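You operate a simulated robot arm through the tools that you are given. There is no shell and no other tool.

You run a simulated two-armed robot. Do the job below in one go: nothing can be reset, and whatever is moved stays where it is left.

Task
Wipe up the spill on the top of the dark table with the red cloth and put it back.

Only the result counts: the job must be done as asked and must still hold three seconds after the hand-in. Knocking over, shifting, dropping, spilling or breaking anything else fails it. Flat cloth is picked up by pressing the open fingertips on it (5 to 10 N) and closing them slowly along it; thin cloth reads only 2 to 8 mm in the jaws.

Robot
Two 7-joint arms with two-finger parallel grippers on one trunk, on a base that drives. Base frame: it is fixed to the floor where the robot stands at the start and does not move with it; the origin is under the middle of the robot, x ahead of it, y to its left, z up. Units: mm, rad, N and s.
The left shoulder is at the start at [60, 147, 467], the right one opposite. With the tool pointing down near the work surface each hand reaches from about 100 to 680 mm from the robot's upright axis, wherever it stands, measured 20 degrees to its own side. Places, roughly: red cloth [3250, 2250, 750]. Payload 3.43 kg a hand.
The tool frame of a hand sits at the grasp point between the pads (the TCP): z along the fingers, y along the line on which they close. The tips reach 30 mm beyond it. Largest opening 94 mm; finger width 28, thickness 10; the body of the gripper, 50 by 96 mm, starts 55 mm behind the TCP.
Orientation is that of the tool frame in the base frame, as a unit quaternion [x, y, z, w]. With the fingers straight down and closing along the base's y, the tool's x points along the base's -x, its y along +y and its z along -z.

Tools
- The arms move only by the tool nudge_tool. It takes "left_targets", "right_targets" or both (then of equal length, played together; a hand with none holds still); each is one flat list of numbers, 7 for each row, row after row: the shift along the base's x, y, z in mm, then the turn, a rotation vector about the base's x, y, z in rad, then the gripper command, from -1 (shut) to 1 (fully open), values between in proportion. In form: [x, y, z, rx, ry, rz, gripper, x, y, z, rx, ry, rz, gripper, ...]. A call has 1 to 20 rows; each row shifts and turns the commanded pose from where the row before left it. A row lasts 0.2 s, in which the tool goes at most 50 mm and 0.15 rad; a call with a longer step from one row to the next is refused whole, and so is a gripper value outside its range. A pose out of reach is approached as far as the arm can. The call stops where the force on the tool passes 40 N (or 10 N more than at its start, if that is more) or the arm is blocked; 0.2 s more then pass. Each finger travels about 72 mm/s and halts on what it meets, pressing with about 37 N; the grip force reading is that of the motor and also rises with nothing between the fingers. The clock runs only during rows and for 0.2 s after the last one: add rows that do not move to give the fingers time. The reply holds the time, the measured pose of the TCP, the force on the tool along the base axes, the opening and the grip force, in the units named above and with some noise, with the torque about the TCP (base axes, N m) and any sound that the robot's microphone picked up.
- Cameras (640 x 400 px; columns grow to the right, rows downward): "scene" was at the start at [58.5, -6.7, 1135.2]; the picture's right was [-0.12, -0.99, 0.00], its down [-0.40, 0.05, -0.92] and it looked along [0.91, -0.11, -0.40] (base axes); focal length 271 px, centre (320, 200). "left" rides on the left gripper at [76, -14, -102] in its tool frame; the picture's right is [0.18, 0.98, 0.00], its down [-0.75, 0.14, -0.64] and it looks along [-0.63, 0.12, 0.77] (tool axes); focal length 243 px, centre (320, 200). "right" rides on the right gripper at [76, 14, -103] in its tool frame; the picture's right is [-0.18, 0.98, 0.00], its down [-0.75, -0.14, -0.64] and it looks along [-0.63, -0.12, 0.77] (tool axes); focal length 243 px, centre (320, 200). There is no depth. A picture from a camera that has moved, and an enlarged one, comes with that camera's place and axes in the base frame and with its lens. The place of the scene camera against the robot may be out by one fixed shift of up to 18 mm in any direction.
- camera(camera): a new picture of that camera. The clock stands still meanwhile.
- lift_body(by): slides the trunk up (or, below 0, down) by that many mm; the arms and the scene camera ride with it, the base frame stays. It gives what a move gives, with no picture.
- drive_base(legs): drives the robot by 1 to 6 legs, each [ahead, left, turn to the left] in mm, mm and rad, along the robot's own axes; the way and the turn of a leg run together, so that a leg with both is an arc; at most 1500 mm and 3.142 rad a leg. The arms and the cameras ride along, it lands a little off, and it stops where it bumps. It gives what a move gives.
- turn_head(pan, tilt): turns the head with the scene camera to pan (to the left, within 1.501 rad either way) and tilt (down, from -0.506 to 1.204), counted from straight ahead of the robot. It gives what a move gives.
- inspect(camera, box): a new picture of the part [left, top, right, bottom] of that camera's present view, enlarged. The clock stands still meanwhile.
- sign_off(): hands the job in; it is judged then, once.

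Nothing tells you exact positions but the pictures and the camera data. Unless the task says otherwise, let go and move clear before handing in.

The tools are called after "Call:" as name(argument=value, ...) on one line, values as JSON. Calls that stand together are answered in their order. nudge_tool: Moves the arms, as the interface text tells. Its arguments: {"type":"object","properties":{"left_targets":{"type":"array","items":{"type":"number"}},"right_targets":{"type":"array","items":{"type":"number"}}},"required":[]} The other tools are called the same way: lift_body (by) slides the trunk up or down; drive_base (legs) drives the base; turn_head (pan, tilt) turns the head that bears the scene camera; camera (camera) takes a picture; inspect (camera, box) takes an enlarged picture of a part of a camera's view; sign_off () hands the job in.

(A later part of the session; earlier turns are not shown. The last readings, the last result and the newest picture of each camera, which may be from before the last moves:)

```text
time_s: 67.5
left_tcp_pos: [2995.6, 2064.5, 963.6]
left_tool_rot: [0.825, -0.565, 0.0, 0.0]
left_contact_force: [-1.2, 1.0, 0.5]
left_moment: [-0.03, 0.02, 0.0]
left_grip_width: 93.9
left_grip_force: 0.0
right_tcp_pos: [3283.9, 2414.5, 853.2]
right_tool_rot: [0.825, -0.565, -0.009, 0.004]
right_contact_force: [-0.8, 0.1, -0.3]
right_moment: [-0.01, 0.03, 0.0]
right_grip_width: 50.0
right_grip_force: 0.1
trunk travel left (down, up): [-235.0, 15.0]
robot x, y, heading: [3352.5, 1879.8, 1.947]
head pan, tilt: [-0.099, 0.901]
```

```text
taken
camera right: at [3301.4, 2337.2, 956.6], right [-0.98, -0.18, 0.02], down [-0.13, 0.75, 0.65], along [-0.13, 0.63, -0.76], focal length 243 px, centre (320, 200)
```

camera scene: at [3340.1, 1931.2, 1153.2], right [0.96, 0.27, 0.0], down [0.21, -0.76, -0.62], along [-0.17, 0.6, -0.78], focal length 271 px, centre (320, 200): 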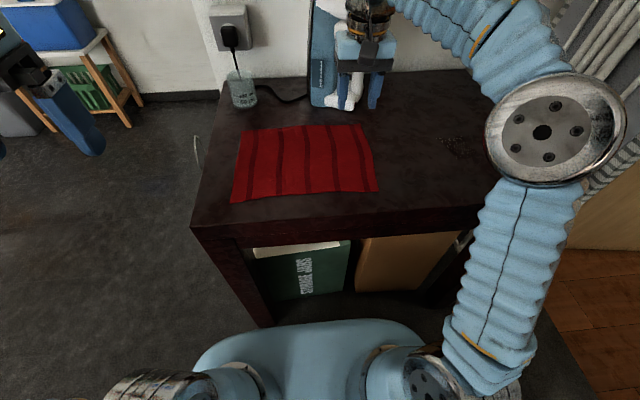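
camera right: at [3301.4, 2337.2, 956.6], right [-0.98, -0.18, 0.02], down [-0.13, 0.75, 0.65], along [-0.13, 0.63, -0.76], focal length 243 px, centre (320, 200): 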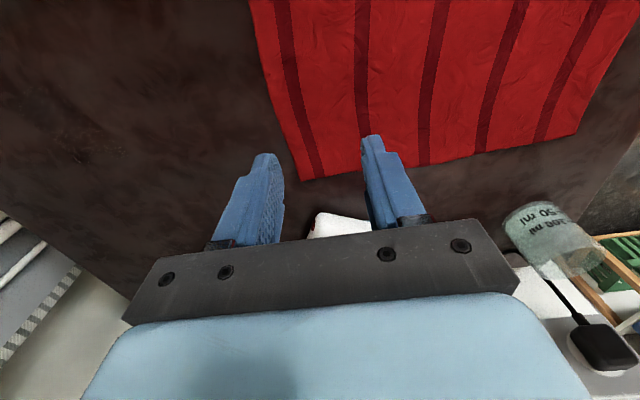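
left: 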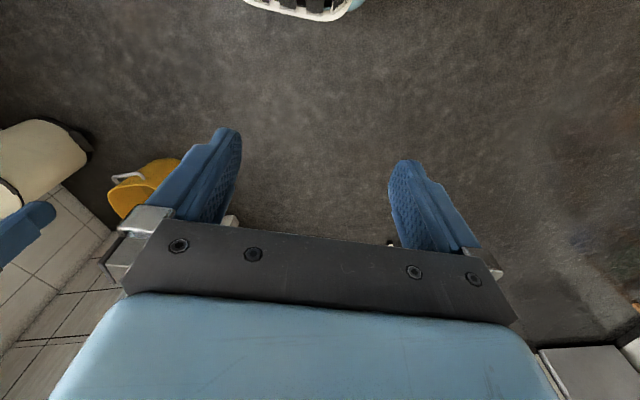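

The scene and wrist cameras agree best if the tabletop is nearer z≈750, which puts the cloth's right edge around [3320, 2395]. I'll shift to about [3286, 2367], lower to just above the surface and check again.

Call:
nudge_tool(right_targets=[1, -24, 0, 0, 0, 0, 0.06, 1, -24, -8, 0, 0, 0, 0.06, 0, 0, -25, 0, 0, 0, 0.06, 0, 0, -22, 0, 0, 0, 0.06])

Call:
camera(camera="right")

Call:
camera(camera="scene")

```text
time_s: 68.5
left_tcp_pos: [2996.8, 2063.5, 963.0]
left_tool_rot: [0.826, -0.564, 0.0, 0.0]
left_contact_force: [-0.7, -0.1, 0.1]
left_moment: [-0.03, -0.02, 0.0]
left_grip_width: 94.1
left_grip_force: 0.0
right_tcp_pos: [3285.9, 2362.9, 800.1]
right_tool_rot: [0.825, -0.565, -0.01, 0.004]
right_contact_force: [0.7, 0.3, -0.2]
right_moment: [-0.01, 0.0, 0.05]
right_grip_width: 49.8
right_grip_force: 0.1
trunk travel left (down, up): [-235.0, 15.0]
robot x, y, heading: [3352.9, 1880.4, 1.943]
head pan, tilt: [-0.099, 0.901]
```

```text
taken
camera right: at [3302.8, 2286.5, 902.5], right [-0.98, -0.18, 0.02], down [-0.13, 0.75, 0.65], along [-0.13, 0.63, -0.76], focal length 243 px, centre (320, 200)
```

right: 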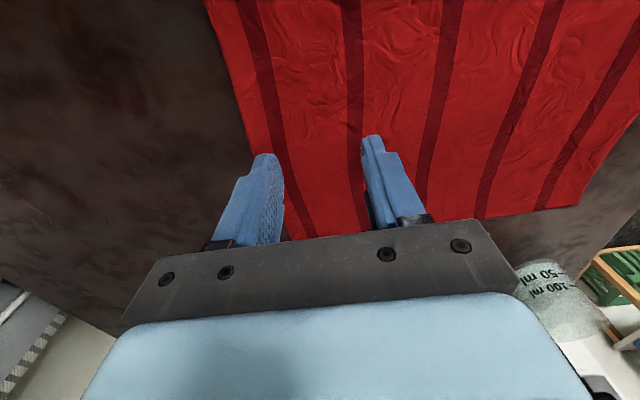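

```text
taken
camera scene: at [3340.3, 1931.1, 1153.2], right [0.96, 0.27, 0.0], down [0.21, -0.75, -0.62], along [-0.17, 0.6, -0.78], focal length 271 px, centre (320, 200)
```

scene: 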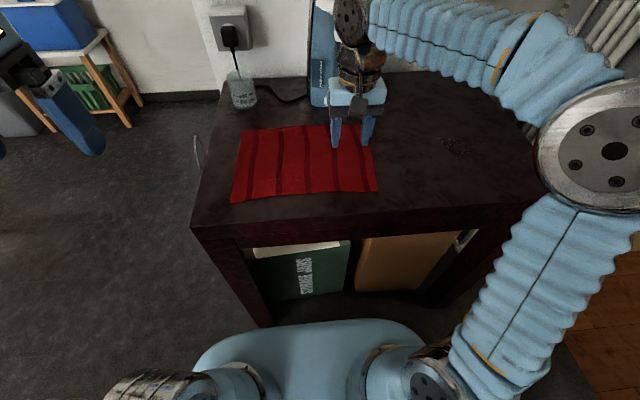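

The fingertips straddle a spot about 50 mm in from the cloth's right edge, still about 20–40 mm above it. I'll lower in small steps and watch the force.

Call:
nudge_tool(right_targets=[0, 0, -5, 0, 0, 0, 0.06, 0, 0, -5, 0, 0, 0, 0.06, 0, 0, -4, 0, 0, 0, 0.06])

Call:
nudge_tool(right_targets=[0, 0, -3, 0, 0, 0, 0.06, 0, 0, -3, 0, 0, 0, 0.06])

```text
time_s: 69.3
left_tcp_pos: [2996.0, 2062.8, 963.7]
left_tool_rot: [0.826, -0.564, 0.0, -0.001]
left_contact_force: [-0.4, 0.2, -0.1]
left_moment: [-0.03, -0.04, 0.03]
left_grip_width: 93.9
left_grip_force: 0.1
right_tcp_pos: [3284.3, 2362.6, 787.0]
right_tool_rot: [0.825, -0.565, -0.01, 0.004]
right_contact_force: [0.2, -0.1, -1.0]
right_moment: [-0.01, 0.01, -0.01]
right_grip_width: 49.9
right_grip_force: 0.0
trunk travel left (down, up): [-235.0, 15.0]
robot x, y, heading: [3356.6, 1885.1, 1.941]
head pan, tilt: [-0.099, 0.901]
```

```text
time_s: 69.9
left_tcp_pos: [2995.9, 2063.7, 964.8]
left_tool_rot: [0.826, -0.563, 0.0, -0.001]
left_contact_force: [-1.0, -0.2, -0.8]
left_moment: [0.01, 0.0, -0.01]
left_grip_width: 93.8
left_grip_force: 0.0
right_tcp_pos: [3284.4, 2362.1, 779.1]
right_tool_rot: [0.824, -0.566, -0.01, 0.004]
right_contact_force: [-0.1, 0.0, -0.1]
right_moment: [0.02, 0.01, -0.01]
right_grip_width: 49.9
right_grip_force: 0.1
trunk travel left (down, up): [-235.0, 15.0]
robot x, y, heading: [3356.1, 1882.1, 1.944]
head pan, tilt: [-0.099, 0.901]
```

No contact yet with the tips at about z=750. I'll continue down in 2–3 mm steps.

Call:
nudge_tool(right_targets=[0, 0, -3, 0, 0, 0, 0.06, 0, 0, -2, 0, 0, 0, 0.06])

Call:
nudge_tool(right_targets=[0, 0, -3, 0, 0, 0, 0.06])

Call:
nudge_tool(right_targets=[0, 0, -3, 0, 0, 0, 0.06])

```text
time_s: 70.5
left_tcp_pos: [2996.5, 2064.1, 963.5]
left_tool_rot: [0.826, -0.564, 0.001, 0.0]
left_contact_force: [0.4, 0.2, 0.0]
left_moment: [0.0, -0.01, 0.02]
left_grip_width: 94.0
left_grip_force: 0.0
right_tcp_pos: [3283.6, 2361.2, 773.4]
right_tool_rot: [0.825, -0.565, -0.009, 0.004]
right_contact_force: [0.5, -0.1, -1.1]
right_moment: [0.01, -0.02, 0.01]
right_grip_width: 50.2
right_grip_force: 0.0
trunk travel left (down, up): [-235.0, 15.0]
robot x, y, heading: [3354.5, 1879.8, 1.939]
head pan, tilt: [-0.099, 0.901]
```

```text
time_s: 70.9
left_tcp_pos: [2996.1, 2063.2, 963.3]
left_tool_rot: [0.825, -0.564, 0.0, -0.001]
left_contact_force: [0.0, -0.7, -0.6]
left_moment: [-0.02, 0.02, 0.0]
left_grip_width: 94.3
left_grip_force: 0.0
right_tcp_pos: [3285.1, 2363.3, 771.9]
right_tool_rot: [0.825, -0.566, -0.01, 0.004]
right_contact_force: [0.3, -1.3, -0.6]
right_moment: [-0.03, -0.01, -0.01]
right_grip_width: 49.9
right_grip_force: 0.0
trunk travel left (down, up): [-235.0, 15.0]
robot x, y, heading: [3354.2, 1882.2, 1.941]
head pan, tilt: [-0.099, 0.901]
```

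```text
time_s: 71.3
left_tcp_pos: [2995.7, 2063.4, 963.7]
left_tool_rot: [0.825, -0.565, 0.0, 0.0]
left_contact_force: [0.6, 1.1, 0.3]
left_moment: [-0.02, -0.01, 0.0]
left_grip_width: 93.9
left_grip_force: 0.0
right_tcp_pos: [3284.3, 2362.1, 767.6]
right_tool_rot: [0.824, -0.566, -0.01, 0.004]
right_contact_force: [0.7, -0.2, 0.7]
right_moment: [-0.01, 0.0, -0.03]
right_grip_width: 50.0
right_grip_force: 0.1
trunk travel left (down, up): [-235.0, 15.0]
robot x, y, heading: [3353.8, 1886.1, 1.942]
head pan, tilt: [-0.099, 0.901]
```

Still no contact with the tips at about z=738. I'll keep stepping down.

Call:
nudge_tool(right_targets=[0, 0, -3, 0, 0, 0, 0.06])

Call:
nudge_tool(right_targets=[0, 0, -2, 0, 0, 0, 0.06])

Call:
nudge_tool(right_targets=[0, 0, -2, 0, 0, 0, 0.06])

Call:
nudge_tool(right_targets=[0, 0, -2, 0, 0, 0, 0.06])

```text
time_s: 71.7
left_tcp_pos: [2996.5, 2063.3, 964.1]
left_tool_rot: [0.826, -0.564, 0.001, 0.0]
left_contact_force: [0.0, 0.3, 0.2]
left_moment: [-0.02, -0.02, -0.01]
left_grip_width: 94.1
left_grip_force: 0.0
right_tcp_pos: [3284.1, 2362.2, 764.0]
right_tool_rot: [0.824, -0.566, -0.009, 0.005]
right_contact_force: [0.4, 0.3, 0.9]
right_moment: [-0.03, 0.0, 0.0]
right_grip_width: 50.0
right_grip_force: 0.2
trunk travel left (down, up): [-235.0, 15.0]
robot x, y, heading: [3354.7, 1879.0, 1.943]
head pan, tilt: [-0.099, 0.901]
```

```text
time_s: 72.1
left_tcp_pos: [2996.7, 2063.2, 964.3]
left_tool_rot: [0.826, -0.564, 0.001, 0.0]
left_contact_force: [0.1, -0.1, -0.5]
left_moment: [-0.03, 0.0, 0.0]
left_grip_width: 94.1
left_grip_force: 0.1
right_tcp_pos: [3283.6, 2362.8, 764.5]
right_tool_rot: [0.825, -0.565, -0.009, 0.005]
right_contact_force: [0.1, 0.7, 0.8]
right_moment: [0.01, 0.0, 0.0]
right_grip_width: 49.8
right_grip_force: 0.0
trunk travel left (down, up): [-235.0, 15.0]
robot x, y, heading: [3351.5, 1880.6, 1.944]
head pan, tilt: [-0.099, 0.901]
```

```text
time_s: 72.5
left_tcp_pos: [2996.7, 2065.0, 962.8]
left_tool_rot: [0.826, -0.564, 0.0, 0.001]
left_contact_force: [0.0, 0.4, 0.2]
left_moment: [0.02, -0.03, 0.03]
left_grip_width: 94.0
left_grip_force: 0.1
right_tcp_pos: [3283.5, 2363.5, 761.3]
right_tool_rot: [0.824, -0.566, -0.009, 0.004]
right_contact_force: [-0.2, -0.5, 1.0]
right_moment: [0.0, -0.01, 0.01]
right_grip_width: 49.7
right_grip_force: 0.0
trunk travel left (down, up): [-235.0, 15.0]
robot x, y, heading: [3355.7, 1881.1, 1.941]
head pan, tilt: [-0.099, 0.901]
```

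```text
time_s: 72.9
left_tcp_pos: [2996.7, 2063.6, 963.4]
left_tool_rot: [0.826, -0.564, -0.001, 0.0]
left_contact_force: [0.6, -0.3, -0.3]
left_moment: [0.04, 0.02, 0.01]
left_grip_width: 94.1
left_grip_force: 0.1
right_tcp_pos: [3283.7, 2364.0, 760.0]
right_tool_rot: [0.825, -0.566, -0.009, 0.004]
right_contact_force: [0.3, 0.6, 0.0]
right_moment: [-0.01, -0.02, 0.01]
right_grip_width: 49.9
right_grip_force: 0.1
trunk travel left (down, up): [-235.0, 15.0]
robot x, y, heading: [3352.3, 1880.9, 1.943]
head pan, tilt: [-0.099, 0.901]
```

The tips are at about z=730 with no contact, so I'll look before going lower.

Call:
camera(camera="right")

Call:
inspect(camera="scene", box=[270, 70, 430, 210])

```text
taken
camera right: at [3301.9, 2286.7, 862.4], right [-0.98, -0.18, 0.02], down [-0.13, 0.75, 0.65], along [-0.13, 0.63, -0.76], focal length 243 px, centre (320, 200)
```

right: 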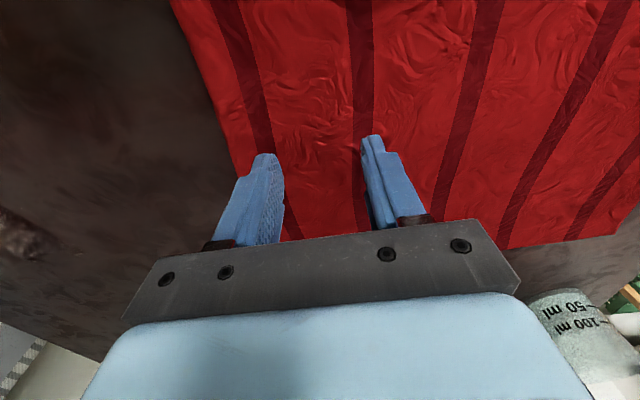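

```text
2.86 times, centred on (350, 140) of scene
camera zoom: at [3340.3, 1931.1, 1153.2], right [0.96, 0.27, 0.0], down [0.21, -0.75, -0.62], along [-0.17, 0.6, -0.78], focal length 775 px, centre (234, 371)
```

zoom: 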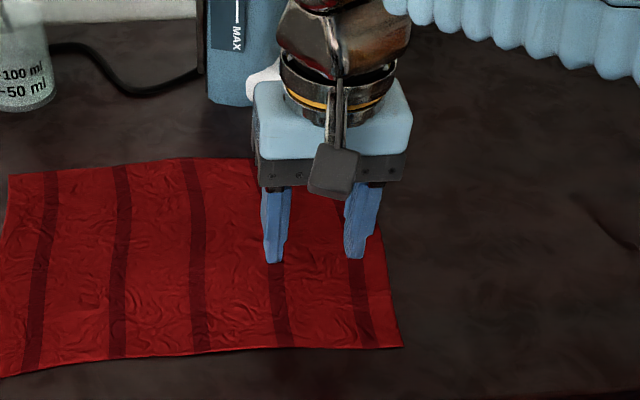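

From the wrist camera at two heights, the cloth surface comes out nearer z≈722. I'll go on lowering in 2 mm steps.

Call:
nudge_tool(right_targets=[0, 0, -2, 0, 0, 0, 0.06])

Call:
nudge_tool(right_targets=[0, 0, -2, 0, 0, 0, 0.06])

Call:
nudge_tool(right_targets=[0, 0, -2, 0, 0, 0, 0.06])

Call:
nudge_tool(right_targets=[0, 0, -2, 0, 0, 0, 0.06])

```text
time_s: 73.3
left_tcp_pos: [2997.0, 2062.8, 963.9]
left_tool_rot: [0.826, -0.564, -0.001, 0.001]
left_contact_force: [-0.4, 0.0, 0.0]
left_moment: [0.02, 0.0, 0.0]
left_grip_width: 94.0
left_grip_force: 0.1
right_tcp_pos: [3283.5, 2364.0, 758.2]
right_tool_rot: [0.825, -0.566, -0.01, 0.004]
right_contact_force: [-0.4, -0.8, -0.1]
right_moment: [0.01, 0.02, 0.0]
right_grip_width: 49.5
right_grip_force: 0.0
trunk travel left (down, up): [-235.0, 15.0]
robot x, y, heading: [3352.6, 1880.3, 1.94]
head pan, tilt: [-0.099, 0.901]
```

```text
time_s: 73.7
left_tcp_pos: [2996.8, 2062.8, 963.7]
left_tool_rot: [0.826, -0.563, 0.001, 0.0]
left_contact_force: [0.6, -1.0, 0.3]
left_moment: [0.0, 0.0, -0.03]
left_grip_width: 93.9
left_grip_force: 0.0
right_tcp_pos: [3283.9, 2362.5, 755.3]
right_tool_rot: [0.825, -0.565, -0.01, 0.004]
right_contact_force: [-0.3, -0.2, 0.1]
right_moment: [0.03, -0.02, 0.01]
right_grip_width: 49.8
right_grip_force: 0.0
trunk travel left (down, up): [-235.0, 15.0]
robot x, y, heading: [3352.4, 1884.9, 1.944]
head pan, tilt: [-0.099, 0.901]
```

```text
time_s: 74.1
left_tcp_pos: [2996.3, 2063.5, 963.7]
left_tool_rot: [0.826, -0.564, 0.001, -0.001]
left_contact_force: [-0.3, -0.1, -0.1]
left_moment: [0.0, -0.03, 0.01]
left_grip_width: 94.1
left_grip_force: 0.0
right_tcp_pos: [3283.1, 2363.5, 753.9]
right_tool_rot: [0.825, -0.565, -0.009, 0.004]
right_contact_force: [0.2, 0.1, -0.5]
right_moment: [-0.02, 0.06, -0.02]
right_grip_width: 49.8
right_grip_force: 0.0
trunk travel left (down, up): [-235.0, 15.0]
robot x, y, heading: [3352.0, 1880.0, 1.942]
head pan, tilt: [-0.099, 0.901]
```

```text
time_s: 74.5
left_tcp_pos: [2996.0, 2063.1, 963.4]
left_tool_rot: [0.826, -0.563, 0.0, -0.001]
left_contact_force: [0.6, 0.2, 0.3]
left_moment: [-0.01, -0.01, 0.0]
left_grip_width: 94.0
left_grip_force: 0.0
right_tcp_pos: [3284.1, 2362.5, 753.3]
right_tool_rot: [0.825, -0.565, -0.01, 0.003]
right_contact_force: [0.1, 0.5, 2.7]
right_moment: [0.0, -0.12, -0.01]
right_grip_width: 49.5
right_grip_force: 0.1
trunk travel left (down, up): [-235.0, 15.0]
robot x, y, heading: [3353.5, 1881.4, 1.939]
head pan, tilt: [-0.099, 0.901]
```

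Contact started at 2.7 N with the TCP at about 753, so the surface is near z≈723. I'll press a little more to reach 5–10 N.

Call:
nudge_tool(right_targets=[0, 0, -1.5, 0, 0, 0, 0.06])

```text
time_s: 74.9
left_tcp_pos: [2996.2, 2062.4, 963.6]
left_tool_rot: [0.825, -0.565, 0.0, -0.001]
left_contact_force: [0.6, 0.7, 0.3]
left_moment: [0.02, -0.01, 0.01]
left_grip_width: 93.9
left_grip_force: 0.0
right_tcp_pos: [3283.5, 2361.0, 751.0]
right_tool_rot: [0.825, -0.565, -0.012, 0.003]
right_contact_force: [-1.7, 4.3, 19.7]
right_moment: [0.18, -0.63, 0.12]
right_grip_width: 50.0
right_grip_force: 0.0
trunk travel left (down, up): [-235.0, 15.0]
robot x, y, heading: [3349.7, 1884.9, 1.942]
head pan, tilt: [-0.099, 0.901]
```

19.7 N is too much, and the moment shows only the right-hand finger pressing because the tool is tilted about 0.02 rad. I'll lift slightly, level the tool and press again.

Call:
nudge_tool(right_targets=[0, 0, 3, -0.0046, -0.0211, 0, 0.06, 0, 0, 0, 0, 0, 0, 0.06])

Call:
nudge_tool(right_targets=[0, 0, -1.5, 0, 0, 0, 0.06, 0, 0, 0, 0, 0, 0, 0.06])

```text
time_s: 75.5
left_tcp_pos: [2995.9, 2063.5, 963.6]
left_tool_rot: [0.826, -0.564, 0.0, 0.0]
left_contact_force: [-0.6, 0.1, 0.1]
left_moment: [0.01, -0.01, 0.01]
left_grip_width: 93.8
left_grip_force: 0.1
right_tcp_pos: [3285.5, 2362.1, 751.5]
right_tool_rot: [0.825, -0.566, 0.002, 0.0]
right_contact_force: [0.1, -0.9, 1.2]
right_moment: [-0.03, 0.0, 0.01]
right_grip_width: 49.6
right_grip_force: 0.1
trunk travel left (down, up): [-235.0, 15.0]
robot x, y, heading: [3352.9, 1880.6, 1.938]
head pan, tilt: [-0.099, 0.901]
```

```text
time_s: 76.1
left_tcp_pos: [2995.6, 2062.9, 964.1]
left_tool_rot: [0.826, -0.564, 0.001, 0.0]
left_contact_force: [-1.5, -0.4, 0.3]
left_moment: [-0.01, 0.0, -0.01]
left_grip_width: 94.3
left_grip_force: 0.0
right_tcp_pos: [3284.5, 2362.7, 750.7]
right_tool_rot: [0.824, -0.566, 0.0, 0.0]
right_contact_force: [-0.4, 1.1, 3.0]
right_moment: [0.04, 0.0, 0.0]
right_grip_width: 49.4
right_grip_force: 0.0
trunk travel left (down, up): [-235.0, 15.0]
robot x, y, heading: [3352.4, 1880.2, 1.942]
head pan, tilt: [-0.099, 0.901]
```

The tool is level now and reads 3 N with almost no moment. A little more pressure should do it.

Call:
nudge_tool(right_targets=[0, 0, -0.5, 0, 0, 0, 0.06])

```text
time_s: 76.5
left_tcp_pos: [2995.3, 2062.9, 963.1]
left_tool_rot: [0.826, -0.564, -0.001, 0.0]
left_contact_force: [0.9, -0.1, 0.1]
left_moment: [0.0, 0.02, -0.04]
left_grip_width: 93.9
left_grip_force: 0.0
right_tcp_pos: [3284.7, 2362.2, 751.5]
right_tool_rot: [0.825, -0.565, -0.001, 0.0]
right_contact_force: [-1.1, 1.0, 3.8]
right_moment: [0.02, 0.03, 0.01]
right_grip_width: 49.7
right_grip_force: 0.1
trunk travel left (down, up): [-235.0, 15.0]
robot x, y, heading: [3355.6, 1883.7, 1.937]
head pan, tilt: [-0.099, 0.901]
```

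Call:
nudge_tool(right_targets=[0, 0, -0.5, 0, 0, 0, 0.06])

```text
time_s: 76.9
left_tcp_pos: [2996.7, 2062.9, 964.8]
left_tool_rot: [0.826, -0.564, 0.0, 0.0]
left_contact_force: [0.1, -0.6, 0.6]
left_moment: [0.01, -0.01, -0.01]
left_grip_width: 94.0
left_grip_force: 0.0
right_tcp_pos: [3285.0, 2362.9, 750.9]
right_tool_rot: [0.825, -0.566, -0.001, -0.001]
right_contact_force: [0.0, 3.2, 13.3]
right_moment: [0.08, 0.01, -0.01]
right_grip_width: 49.6
right_grip_force: 0.1
trunk travel left (down, up): [-235.0, 15.0]
robot x, y, heading: [3353.9, 1883.6, 1.945]
head pan, tilt: [-0.099, 0.901]
```

13 N is slightly high, so I'll ease up by 0.4 mm and then close slowly along the cloth, checking force and width halfway.

Call:
nudge_tool(right_targets=[0, 0, 0.4, 0, 0, 0, 0.06, 0, 0, 0, 0, 0, 0, 0.0, 0, 0, 0, 0, 0, 0, -0.06, 0, 0, 0, 0, 0, 0, -0.12, 0, 0, 0, 0, 0, 0, -0.18, 0, 0, 0, 0, 0, 0, -0.24, 0, 0, 0, 0, 0, 0, -0.3])

```text
time_s: 78.5
left_tcp_pos: [2996.1, 2062.9, 963.3]
left_tool_rot: [0.825, -0.564, 0.0, 0.0]
left_contact_force: [0.9, -0.4, 0.4]
left_moment: [0.02, -0.02, 0.03]
left_grip_width: 94.2
left_grip_force: 0.1
right_tcp_pos: [3283.8, 2363.0, 751.6]
right_tool_rot: [0.824, -0.566, 0.0, 0.0]
right_contact_force: [0.3, 0.3, 14.5]
right_moment: [-0.01, 0.04, 0.04]
right_grip_width: 31.1
right_grip_force: 0.0
trunk travel left (down, up): [-235.0, 15.0]
robot x, y, heading: [3355.8, 1880.5, 1.944]
head pan, tilt: [-0.099, 0.901]
```

Force is 14.5 N and the jaws are at 31 mm. I'll ease up another 0.5 mm and keep closing slowly.

Call:
nudge_tool(right_targets=[0, 0, 0.5, 0, 0, 0, -0.3, 0, 0, 0, 0, 0, 0, -0.36, 0, 0, 0, 0, 0, 0, -0.42, 0, 0, 0, 0, 0, 0, -0.48])

Call:
inspect(camera="scene", box=[270, 90, 430, 210])

```text
time_s: 79.5
left_tcp_pos: [2996.4, 2063.7, 964.2]
left_tool_rot: [0.826, -0.564, 0.0, 0.0]
left_contact_force: [0.0, -0.3, 0.0]
left_moment: [0.02, 0.0, 0.02]
left_grip_width: 94.3
left_grip_force: 0.0
right_tcp_pos: [3283.6, 2362.0, 751.7]
right_tool_rot: [0.825, -0.566, 0.001, 0.0]
right_contact_force: [0.4, -0.9, 3.1]
right_moment: [0.03, -0.01, 0.0]
right_grip_width: 24.1
right_grip_force: 0.1
trunk travel left (down, up): [-235.0, 15.0]
robot x, y, heading: [3354.7, 1882.2, 1.944]
head pan, tilt: [-0.099, 0.901]
```

```text
3.33 times, centred on (350, 150) of scene
camera zoom: at [3340.3, 1930.9, 1153.2], right [0.96, 0.27, 0.0], down [0.21, -0.75, -0.62], along [-0.17, 0.6, -0.78], focal length 904 px, centre (220, 367)
```

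zoom: 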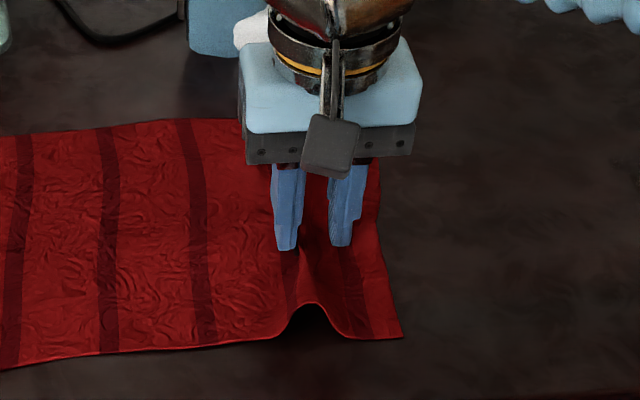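

A fold is rising between the fingers as wanted. I'll press a touch more and close the rest of the way.

Call:
nudge_tool(right_targets=[0, 0, -0.3, 0, 0, 0, -0.48, 0, 0, 0, 0, 0, 0, -0.54, 0, 0, 0, 0, 0, 0, -0.6, 0, 0, 0, 0, 0, 0, -0.66, 0, 0, 0, 0, 0, 0, -0.72, 0, 0, 0, 0, 0, 0, -0.78])

Call:
nudge_tool(right_targets=[0, 0, 0, 0, 0, 0, -0.84, 0, 0, 0, 0, 0, 0, -0.9, 0, 0, 0, 0, 0, 0, -0.96, 0, 0, 0, 0, 0, 0, -1, 0, 0, 0, 0, 0, 0, -1])

Call:
inspect(camera="scene", box=[270, 90, 430, 210])

```text
time_s: 80.9
left_tcp_pos: [2994.7, 2062.5, 963.8]
left_tool_rot: [0.825, -0.565, 0.0, 0.0]
left_contact_force: [-0.6, -0.6, 0.3]
left_moment: [-0.01, -0.02, -0.01]
left_grip_width: 94.0
left_grip_force: 0.1
right_tcp_pos: [3284.9, 2362.2, 751.5]
right_tool_rot: [0.824, -0.566, 0.0, 0.0]
right_contact_force: [-0.5, 0.1, 8.4]
right_moment: [0.04, -0.01, 0.02]
right_grip_width: 9.5
right_grip_force: 0.0
trunk travel left (down, up): [-235.0, 15.0]
robot x, y, heading: [3353.9, 1884.5, 1.946]
head pan, tilt: [-0.099, 0.901]
```

```text
time_s: 82.1
left_tcp_pos: [2996.8, 2063.9, 964.6]
left_tool_rot: [0.825, -0.565, 0.001, 0.001]
left_contact_force: [0.3, -0.6, 0.3]
left_moment: [-0.03, -0.01, -0.02]
left_grip_width: 93.9
left_grip_force: 0.1
right_tcp_pos: [3284.5, 2362.5, 751.2]
right_tool_rot: [0.824, -0.567, -0.001, 0.001]
right_contact_force: [1.9, 1.7, 10.2]
right_moment: [0.03, -0.04, 0.04]
right_grip_width: 1.9
right_grip_force: 37.1
trunk travel left (down, up): [-235.0, 15.0]
robot x, y, heading: [3347.5, 1880.0, 1.943]
head pan, tilt: [-0.099, 0.901]
```

```text
3.33 times, centred on (350, 150) of scene
camera zoom: at [3340.5, 1930.6, 1153.3], right [0.96, 0.27, 0.0], down [0.21, -0.75, -0.62], along [-0.17, 0.6, -0.78], focal length 904 px, centre (220, 367)
```

zoom: 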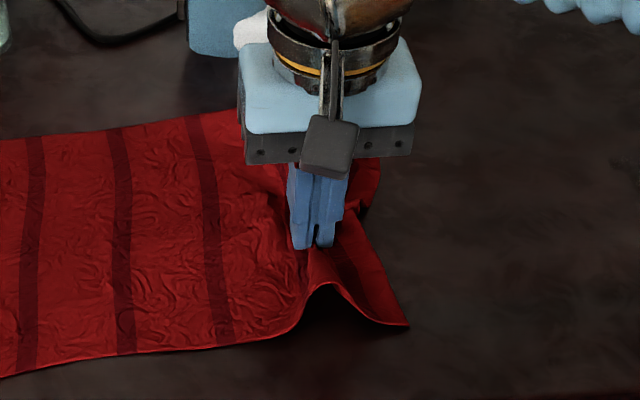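

The jaws read 1.9 mm at 37 N with a fold between them. I'll lift 30 mm to see whether the cloth comes along.

Call:
nudge_tool(right_targets=[0, 0, 8, 0, 0, 0, -1, 0, 0, 10, 0, 0, 0, -1, 0, 0, 12, 0, 0, 0, -1])

Call:
inspect(camera="scene", box=[230, 80, 430, 210])

Call:
camera(camera="right")

```text
time_s: 82.9
left_tcp_pos: [2996.1, 2064.2, 963.0]
left_tool_rot: [0.825, -0.565, 0.0, 0.0]
left_contact_force: [0.3, -0.1, 0.2]
left_moment: [-0.02, -0.03, 0.05]
left_grip_width: 93.7
left_grip_force: 0.1
right_tcp_pos: [3283.7, 2363.8, 780.8]
right_tool_rot: [0.825, -0.565, 0.001, 0.0]
right_contact_force: [0.0, 0.1, -0.6]
right_moment: [-0.01, 0.01, 0.0]
right_grip_width: 2.5
right_grip_force: 37.3
trunk travel left (down, up): [-235.0, 15.0]
robot x, y, heading: [3349.9, 1883.7, 1.943]
head pan, tilt: [-0.099, 0.901]
```

```text
3.08 times, centred on (330, 145) of scene
camera zoom: at [3340.2, 1931.1, 1153.2], right [0.96, 0.27, 0.0], down [0.21, -0.76, -0.62], along [-0.17, 0.6, -0.78], focal length 834 px, centre (289, 369)
```

zoom: 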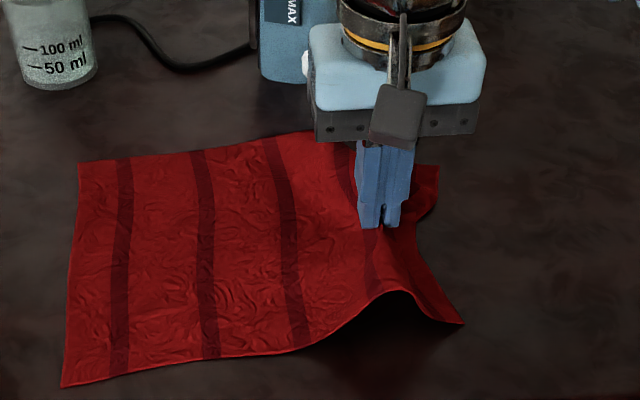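

```text
taken
camera right: at [3300.5, 2287.0, 883.9], right [-0.98, -0.18, 0.0], down [-0.14, 0.75, 0.64], along [-0.12, 0.63, -0.77], focal length 243 px, centre (320, 200)
```

right: 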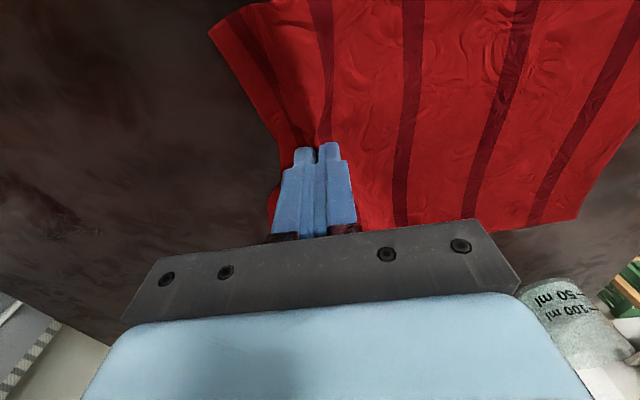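

The cloth is held. From the wrist camera the spill centre works out near [3515, 2480]. I'll zoom in on it there to get its outline before wiping.

Call:
inspect(camera="right", box=[0, 140, 160, 280])

Call:
inspect(camera="scene", box=[400, 90, 540, 190])

```text
2.86 times, centred on (80, 210) of right
camera zoom: at [3300.5, 2287.0, 883.9], right [-0.98, -0.18, 0.0], down [-0.14, 0.75, 0.64], along [-0.12, 0.63, -0.77], focal length 693 px, centre (1006, 171)
```

zoom: 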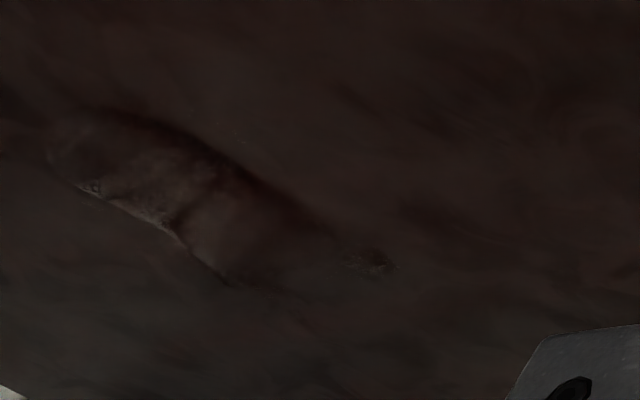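

```text
4.00 times, centred on (470, 140) of scene
camera zoom: at [3340.2, 1931.1, 1153.2], right [0.96, 0.27, 0.0], down [0.21, -0.76, -0.62], along [-0.17, 0.6, -0.78], focal length 1085 px, centre (-280, 440)
```

zoom: 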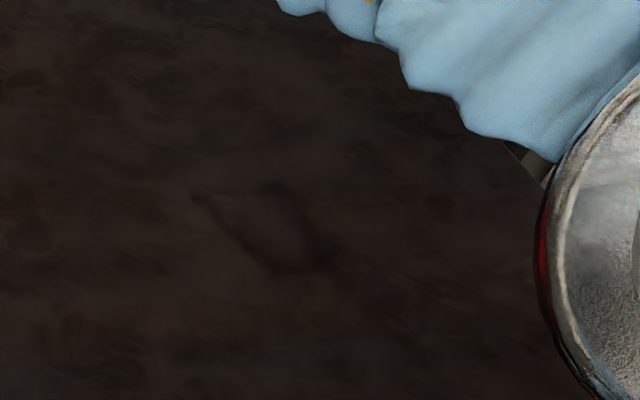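

The spill spans roughly x 3473–3555 and y 2441–2520, and the cloth's centre was about [3189, 2346]. I'll lower the held cloth almost to the table and drag it along toward the spill.

Call:
nudge_tool(right_targets=[0, 0, -8, 0, 0, 0, -1, 0, 0, -8, 0, 0, 0, -1, 0, 0, -8, 0, 0, 0, -1, 18.95, 5.15, 0, 0, 0, 0, -1, 18.95, 5.15, 0, 0, 0, 0, -1, 18.95, 5.15, 0, 0, 0, 0, -1, 18.95, 5.15, 0, 0, 0, 0, -1, 18.95, 5.15, 0, 0, 0, 0, -1])

Call:
camera(camera="scene")

```text
time_s: 84.7
left_tcp_pos: [2995.5, 2063.5, 964.3]
left_tool_rot: [0.826, -0.564, 0.0, 0.0]
left_contact_force: [-0.2, 0.0, 0.3]
left_moment: [0.02, -0.06, 0.0]
left_grip_width: 94.1
left_grip_force: 0.0
right_tcp_pos: [3381.4, 2388.7, 754.6]
right_tool_rot: [0.825, -0.565, 0.0, 0.001]
right_contact_force: [-0.1, 0.2, -0.6]
right_moment: [-0.01, -0.02, -0.06]
right_grip_width: 2.2
right_grip_force: 36.6
trunk travel left (down, up): [-235.0, 15.0]
robot x, y, heading: [3354.8, 1881.0, 1.943]
head pan, tilt: [-0.099, 0.901]
```

```text
taken
camera scene: at [3340.2, 1931.0, 1153.2], right [0.96, 0.27, 0.0], down [0.21, -0.75, -0.62], along [-0.17, 0.6, -0.78], focal length 271 px, centre (320, 200)
```

scene: 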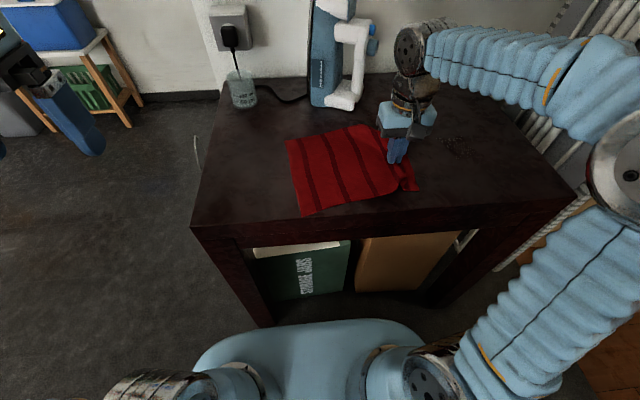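

The cloth slides along flat and taut. I'll drag on to the near side of the spill, then press lightly.

Call:
nudge_tool(right_targets=[17, 9.1, 0, 0, 0, 0, -1, 17, 9.1, 0, 0, 0, 0, -1, 17, 9.1, 0, 0, 0, 0, -1, 17, 9.1, 0, 0, 0, 0, -1, 17, 9.1, 0, 0, 0, 0, -1, 0, 0, -2, 0, 0, 0, -1])

Call:
nudge_tool(right_targets=[0, 0, -1.5, 0, 0, 0, -1])

Call:
camera(camera="scene")

Call:
camera(camera="right")

```text
time_s: 86.1
left_tcp_pos: [2996.9, 2064.2, 963.0]
left_tool_rot: [0.826, -0.564, 0.001, -0.001]
left_contact_force: [0.4, 0.5, 0.4]
left_moment: [-0.01, -0.02, 0.01]
left_grip_width: 94.2
left_grip_force: 0.1
right_tcp_pos: [3464.3, 2434.5, 756.7]
right_tool_rot: [0.824, -0.566, 0.0, 0.001]
right_contact_force: [1.0, -0.2, 0.1]
right_moment: [0.02, 0.02, 0.02]
right_grip_width: 2.2
right_grip_force: 37.3
trunk travel left (down, up): [-235.0, 15.0]
robot x, y, heading: [3352.3, 1881.0, 1.946]
head pan, tilt: [-0.099, 0.901]
```

```text
time_s: 86.5
left_tcp_pos: [2995.0, 2062.6, 963.5]
left_tool_rot: [0.826, -0.564, 0.0, 0.0]
left_contact_force: [-0.1, 0.1, 0.8]
left_moment: [-0.02, 0.0, -0.04]
left_grip_width: 94.0
left_grip_force: 0.1
right_tcp_pos: [3463.3, 2436.2, 753.4]
right_tool_rot: [0.824, -0.566, 0.001, -0.001]
right_contact_force: [0.3, -1.1, 0.3]
right_moment: [0.0, -0.07, 0.0]
right_grip_width: 2.3
right_grip_force: 36.9
trunk travel left (down, up): [-235.0, 15.0]
robot x, y, heading: [3353.4, 1879.3, 1.945]
head pan, tilt: [-0.099, 0.901]
```

```text
taken
camera scene: at [3340.3, 1931.1, 1153.2], right [0.96, 0.27, 0.0], down [0.21, -0.75, -0.62], along [-0.17, 0.6, -0.78], focal length 271 px, centre (320, 200)
```

scene: 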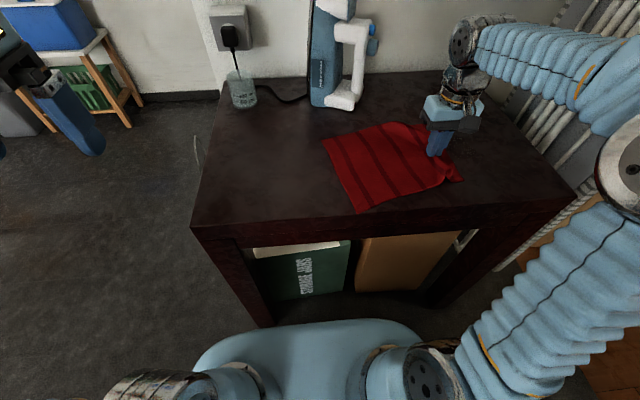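

```text
taken
camera right: at [3479.1, 2358.8, 857.6], right [-0.98, -0.18, 0.0], down [-0.14, 0.75, 0.64], along [-0.12, 0.63, -0.77], focal length 243 px, centre (320, 200)
```

right: 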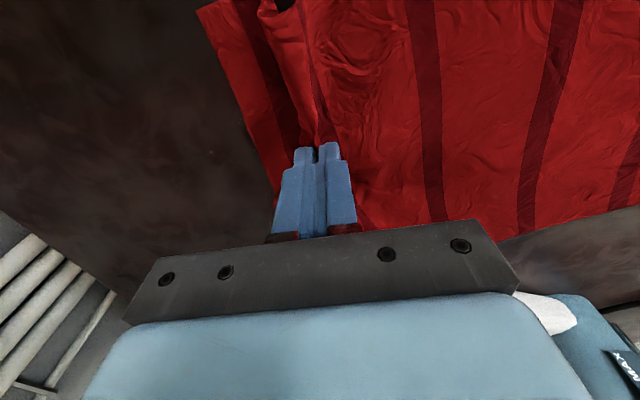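

The finger is at the near corner of the spill with the cloth trailing flat. I'll press to a few newtons and begin sweeping.

Call:
nudge_tool(right_targets=[0, 0, -1, 0, 0, 0, -1])

Call:
inspect(camera="right", box=[120, 120, 300, 260])

```text
time_s: 86.9
left_tcp_pos: [2996.5, 2062.7, 962.4]
left_tool_rot: [0.826, -0.564, 0.0, 0.001]
left_contact_force: [0.2, 0.4, -0.6]
left_moment: [0.01, 0.04, 0.01]
left_grip_width: 94.0
left_grip_force: 0.1
right_tcp_pos: [3462.9, 2434.2, 751.9]
right_tool_rot: [0.824, -0.566, 0.001, 0.001]
right_contact_force: [-0.5, -0.3, 0.6]
right_moment: [-0.04, -0.01, 0.03]
right_grip_width: 1.9
right_grip_force: 37.1
trunk travel left (down, up): [-235.0, 15.0]
robot x, y, heading: [3350.9, 1882.4, 1.94]
head pan, tilt: [-0.099, 0.901]
```

```text
2.86 times, centred on (210, 190) of right
camera zoom: at [3478.9, 2358.2, 856.0], right [-0.98, -0.18, 0.0], down [-0.14, 0.75, 0.64], along [-0.12, 0.63, -0.77], focal length 693 px, centre (634, 229)
```

zoom: 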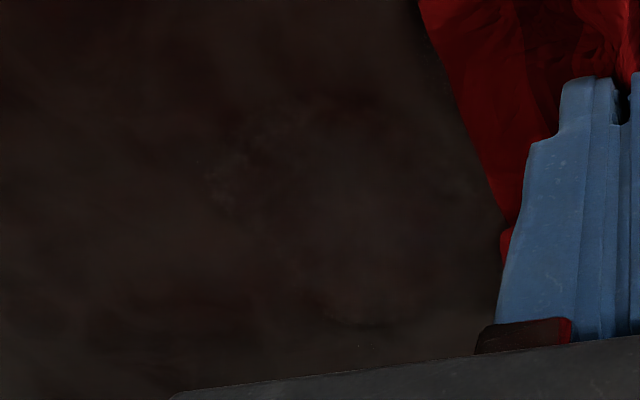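

Contact is very light now. I'll press slightly more and start a snake of sweeps across the spill, checking the force.

Call:
nudge_tool(right_targets=[0, 0, -0.7, 0, 0, 0, -1, 12.1, 4.8, 0, 0, 0, 0, -1, -7.1, 17.9, 0, 0, 0, 0, -1, -7.1, 17.9, 0, 0, 0, 0, -1, -7.1, 17.9, 0, 0, 0, 0, -1, -7.1, 17.9, 0, 0, 0, 0, -1])

Call:
camera(camera="scene")

```text
time_s: 88.3
left_tcp_pos: [2996.0, 2064.2, 963.6]
left_tool_rot: [0.825, -0.565, 0.0, 0.0]
left_contact_force: [0.3, 0.3, 0.6]
left_moment: [0.03, 0.0, 0.03]
left_grip_width: 94.0
left_grip_force: 0.0
right_tcp_pos: [3448.8, 2511.8, 751.4]
right_tool_rot: [0.825, -0.566, 0.001, -0.001]
right_contact_force: [0.0, 0.0, 0.8]
right_moment: [-0.04, 0.0, -0.02]
right_grip_width: 2.3
right_grip_force: 37.2
trunk travel left (down, up): [-235.0, 15.0]
robot x, y, heading: [3351.6, 1881.5, 1.943]
head pan, tilt: [-0.099, 0.901]
```

```text
taken
camera scene: at [3340.4, 1930.9, 1153.2], right [0.96, 0.27, 0.0], down [0.21, -0.75, -0.62], along [-0.17, 0.6, -0.78], focal length 271 px, centre (320, 200)
```

scene: 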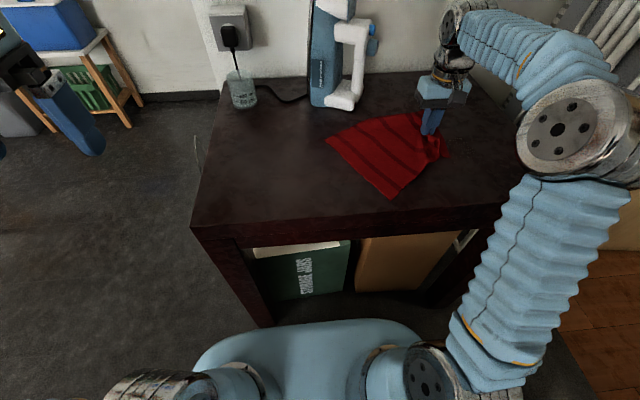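

The force is only about 0.8 N, so I'll press a bit more before continuing the sweeps.

Call:
nudge_tool(right_targets=[0, 0, -0.8, 0, 0, 0, -1])

Call:
nudge_tool(right_targets=[9.3, 3.7, -0.4, 0, 0, 0, -1, 9.3, 3.7, 0, 0, 0, 0, -1, 7.6, -19.2, 0, 0, 0, 0, -1, 7.6, -19.2, 0, 0, 0, 0, -1])

```text
time_s: 88.7
left_tcp_pos: [2995.6, 2062.2, 964.6]
left_tool_rot: [0.825, -0.565, 0.0, 0.0]
left_contact_force: [-0.5, -0.2, -0.5]
left_moment: [0.01, 0.01, -0.01]
left_grip_width: 94.2
left_grip_force: 0.0
right_tcp_pos: [3448.4, 2511.9, 751.4]
right_tool_rot: [0.824, -0.566, 0.0, -0.001]
right_contact_force: [-0.4, 0.6, 4.7]
right_moment: [0.01, 0.02, -0.02]
right_grip_width: 2.5
right_grip_force: 37.2
trunk travel left (down, up): [-235.0, 15.0]
robot x, y, heading: [3354.1, 1884.3, 1.937]
head pan, tilt: [-0.099, 0.901]
```

```text
time_s: 89.7
left_tcp_pos: [2997.0, 2062.8, 963.7]
left_tool_rot: [0.826, -0.564, 0.0, 0.0]
left_contact_force: [0.6, -0.1, 0.7]
left_moment: [0.0, -0.04, 0.02]
left_grip_width: 94.2
left_grip_force: 0.0
right_tcp_pos: [3482.9, 2479.5, 751.2]
right_tool_rot: [0.825, -0.566, 0.001, 0.0]
right_contact_force: [-0.2, 2.7, 13.6]
right_moment: [0.02, -0.01, 0.0]
right_grip_width: 2.3
right_grip_force: 37.0
trunk travel left (down, up): [-235.0, 15.0]
robot x, y, heading: [3352.4, 1882.3, 1.943]
head pan, tilt: [-0.099, 0.901]
```

Pressing at about 13 N now, so I'll ease off slightly and continue the snake across the spill.

Call:
nudge_tool(right_targets=[7.4, -18.6, 0.4, 0, 0, 0, -1, 7.4, -18.6, 0, 0, 0, 0, -1, 7.4, -18.6, 0, 0, 0, 0, -1, 18.6, 7.4, 0, 0, 0, 0, -1, -7.6, 19.2, 0, 0, 0, 0, -1, -7.6, 19.2, 0, 0, 0, 0, -1, -7.6, 19.2, 0, 0, 0, 0, -1, -7.6, 19.2, 0, 0, 0, 0, -1, -7.6, 19.2, 0, 0, 0, 0, -1])

Call:
camera(camera="scene")

```text
time_s: 91.7
left_tcp_pos: [2995.7, 2063.6, 964.3]
left_tool_rot: [0.825, -0.564, 0.001, 0.0]
left_contact_force: [0.5, 0.4, 0.0]
left_moment: [-0.01, 0.0, 0.0]
left_grip_width: 94.3
left_grip_force: 0.1
right_tcp_pos: [3483.1, 2528.2, 751.9]
right_tool_rot: [0.825, -0.565, -0.001, 0.0]
right_contact_force: [-0.4, -0.8, 1.6]
right_moment: [0.0, 0.03, 0.0]
right_grip_width: 2.0
right_grip_force: 36.3
trunk travel left (down, up): [-235.0, 15.0]
robot x, y, heading: [3351.9, 1883.6, 1.942]
head pan, tilt: [-0.099, 0.901]
```

```text
taken
camera scene: at [3340.4, 1930.7, 1153.3], right [0.96, 0.27, 0.0], down [0.21, -0.75, -0.62], along [-0.17, 0.6, -0.78], focal length 271 px, centre (320, 200)
```

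scene: 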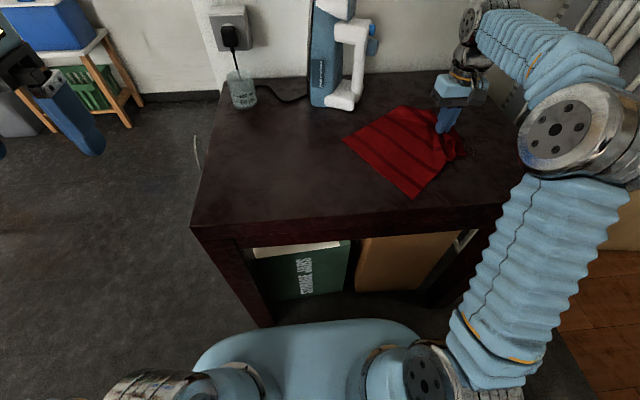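

The sweeps are going well and the cloth covers the spill area. I'll continue the snake further out.

Call:
nudge_tool(right_targets=[18.6, 7.4, -0.3, 0, 0, 0, -1, 7.8, -19.6, 0, 0, 0, 0, -1, 7.8, -19.6, 0, 0, 0, 0, -1, 7.8, -19.6, 0, 0, 0, 0, -1, 7.8, -19.6, 0, 0, 0, 0, -1, 7.8, -19.6, 0, 0, 0, 0, -1, 18.6, 7.4, 0, 0, 0, 0, -1, -7.8, 19.6, 0, 0, 0, 0, -1, -7.8, 19.6, 0, 0, 0, 0, -1, -7.8, 19.6, 0, 0, 0, 0, -1, -7.8, 19.6, 0, 0, 0, 0, -1, -7.8, 19.6, 0, 0, 0, 0, -1])

Call:
camera(camera="scene")

```text
time_s: 94.3
left_tcp_pos: [2996.4, 2061.9, 964.1]
left_tool_rot: [0.826, -0.564, -0.001, -0.001]
left_contact_force: [0.6, -0.3, -0.1]
left_moment: [0.02, 0.02, -0.01]
left_grip_width: 93.9
left_grip_force: 0.1
right_tcp_pos: [3519.9, 2541.3, 751.5]
right_tool_rot: [0.825, -0.565, 0.0, 0.0]
right_contact_force: [2.2, -3.8, 10.6]
right_moment: [-0.15, -0.07, 0.02]
right_grip_width: 2.0
right_grip_force: 37.4
trunk travel left (down, up): [-235.0, 15.0]
robot x, y, heading: [3352.8, 1882.4, 1.941]
head pan, tilt: [-0.099, 0.901]
```

```text
taken
camera scene: at [3340.3, 1929.9, 1153.3], right [0.96, 0.27, 0.0], down [0.21, -0.75, -0.62], along [-0.17, 0.6, -0.78], focal length 271 px, centre (320, 200)
```

scene: 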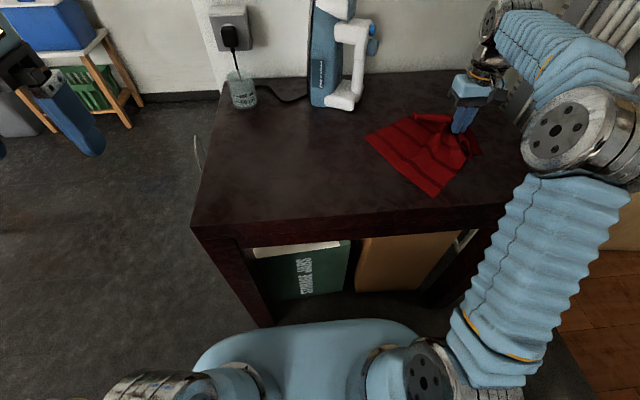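

The force is about 11 N and the cloth keeps moving with the hand. Two more sweeps will cover the far side of the spill.

Call:
nudge_tool(right_targets=[18.6, 7.4, 0, 0, 0, 0, -1, 7.8, -19.6, 0, 0, 0, 0, -1, 7.8, -19.6, 0, 0, 0, 0, -1, 7.8, -19.6, 0, 0, 0, 0, -1, 7.8, -19.6, 0, 0, 0, 0, -1, 7.8, -19.6, 0, 0, 0, 0, -1, 18.6, 7.4, 0, 0, 0, 0, -1, -7.8, 19.6, 0, 0, 0, 0, -1, -7.8, 19.6, 0, 0, 0, 0, -1, -7.8, 19.6, 0, 0, 0, 0, -1])

Call:
camera(camera="scene")

Call:
camera(camera="right")

```text
time_s: 96.5
left_tcp_pos: [2996.0, 2061.3, 964.2]
left_tool_rot: [0.826, -0.564, -0.001, -0.001]
left_contact_force: [-0.1, 0.3, -0.3]
left_moment: [-0.04, 0.01, 0.01]
left_grip_width: 93.9
left_grip_force: 0.0
right_tcp_pos: [3574.5, 2515.8, 750.7]
right_tool_rot: [0.824, -0.566, 0.001, 0.0]
right_contact_force: [3.4, -6.7, 17.8]
right_moment: [-0.3, -0.08, 0.01]
right_grip_width: 2.2
right_grip_force: 37.4
trunk travel left (down, up): [-235.0, 15.0]
robot x, y, heading: [3355.2, 1879.7, 1.943]
head pan, tilt: [-0.099, 0.901]
```

```text
taken
camera scene: at [3340.2, 1929.2, 1153.4], right [0.96, 0.27, 0.0], down [0.21, -0.75, -0.62], along [-0.17, 0.6, -0.78], focal length 271 px, centre (320, 200)
```

scene: 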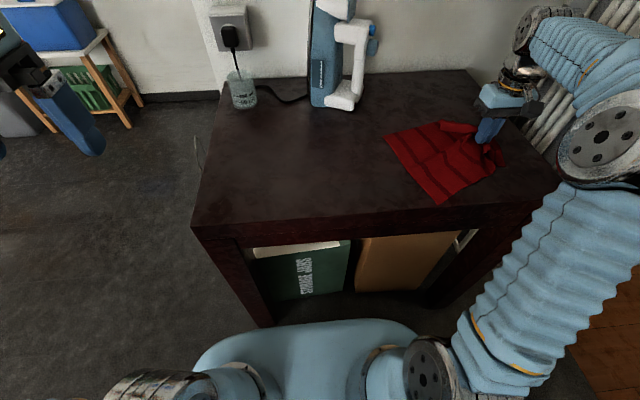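

```text
taken
camera right: at [3589.9, 2439.0, 854.4], right [-0.98, -0.18, 0.0], down [-0.14, 0.75, 0.64], along [-0.12, 0.63, -0.77], focal length 243 px, centre (320, 200)
```

right: 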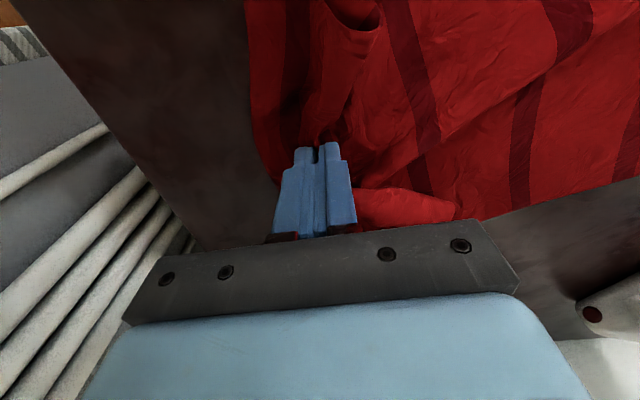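

The spill area has been covered by the sweeps. I'll lift the held edge 60 mm and carry it back over the cloth like turning a page, then check whether the tabletop is clean.

Call:
nudge_tool(right_targets=[0, 0, 10, 0, 0, 0, -1, 0, 0, 20, 0, 0, 0, -1, 0, 0, 30, 0, 0, 0, -1, -23.25, -9.2, 0, 0, 0, 0, -1, -23.25, -9.2, 0, 0, 0, 0, -1, -23.25, -9.2, 0, 0, 0, 0, -1, -23.25, -9.2, 0, 0, 0, 0, -1, -23.25, -9.2, 0, 0, 0, 0, -1, -23.25, -9.2, 0, 0, 0, 0, -1])

Call:
camera(camera="scene")

Call:
inspect(camera="scene", box=[380, 80, 540, 200])

```text
time_s: 98.5
left_tcp_pos: [2997.0, 2063.5, 964.4]
left_tool_rot: [0.826, -0.564, 0.0, 0.0]
left_contact_force: [-0.3, 0.3, 0.2]
left_moment: [0.0, 0.01, -0.03]
left_grip_width: 94.2
left_grip_force: 0.1
right_tcp_pos: [3435.6, 2463.0, 811.5]
right_tool_rot: [0.825, -0.565, -0.001, 0.001]
right_contact_force: [0.4, 0.1, -0.1]
right_moment: [0.0, 0.0, 0.01]
right_grip_width: 2.0
right_grip_force: 36.8
trunk travel left (down, up): [-235.0, 15.0]
robot x, y, heading: [3353.3, 1878.4, 1.944]
head pan, tilt: [-0.099, 0.901]
```

```text
taken
camera scene: at [3340.4, 1931.1, 1153.2], right [0.96, 0.27, 0.0], down [0.21, -0.76, -0.62], along [-0.17, 0.6, -0.78], focal length 271 px, centre (320, 200)
```

scene: 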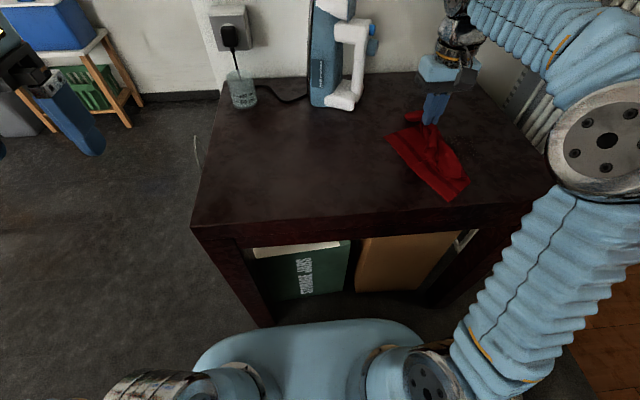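

```text
3.33 times, centred on (460, 140) of scene
camera zoom: at [3340.4, 1931.1, 1153.2], right [0.96, 0.27, 0.0], down [0.21, -0.76, -0.62], along [-0.17, 0.6, -0.78], focal length 904 px, centre (-147, 400)
```

zoom: 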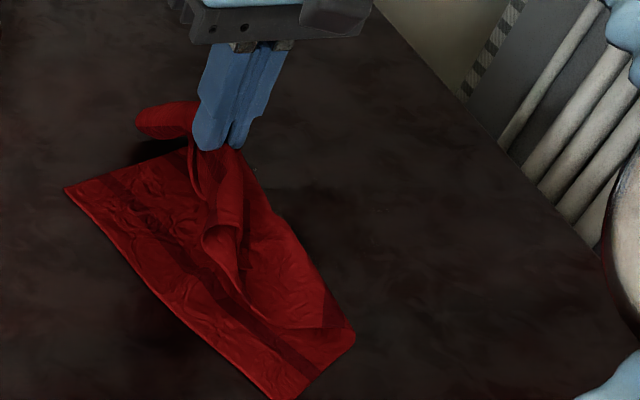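

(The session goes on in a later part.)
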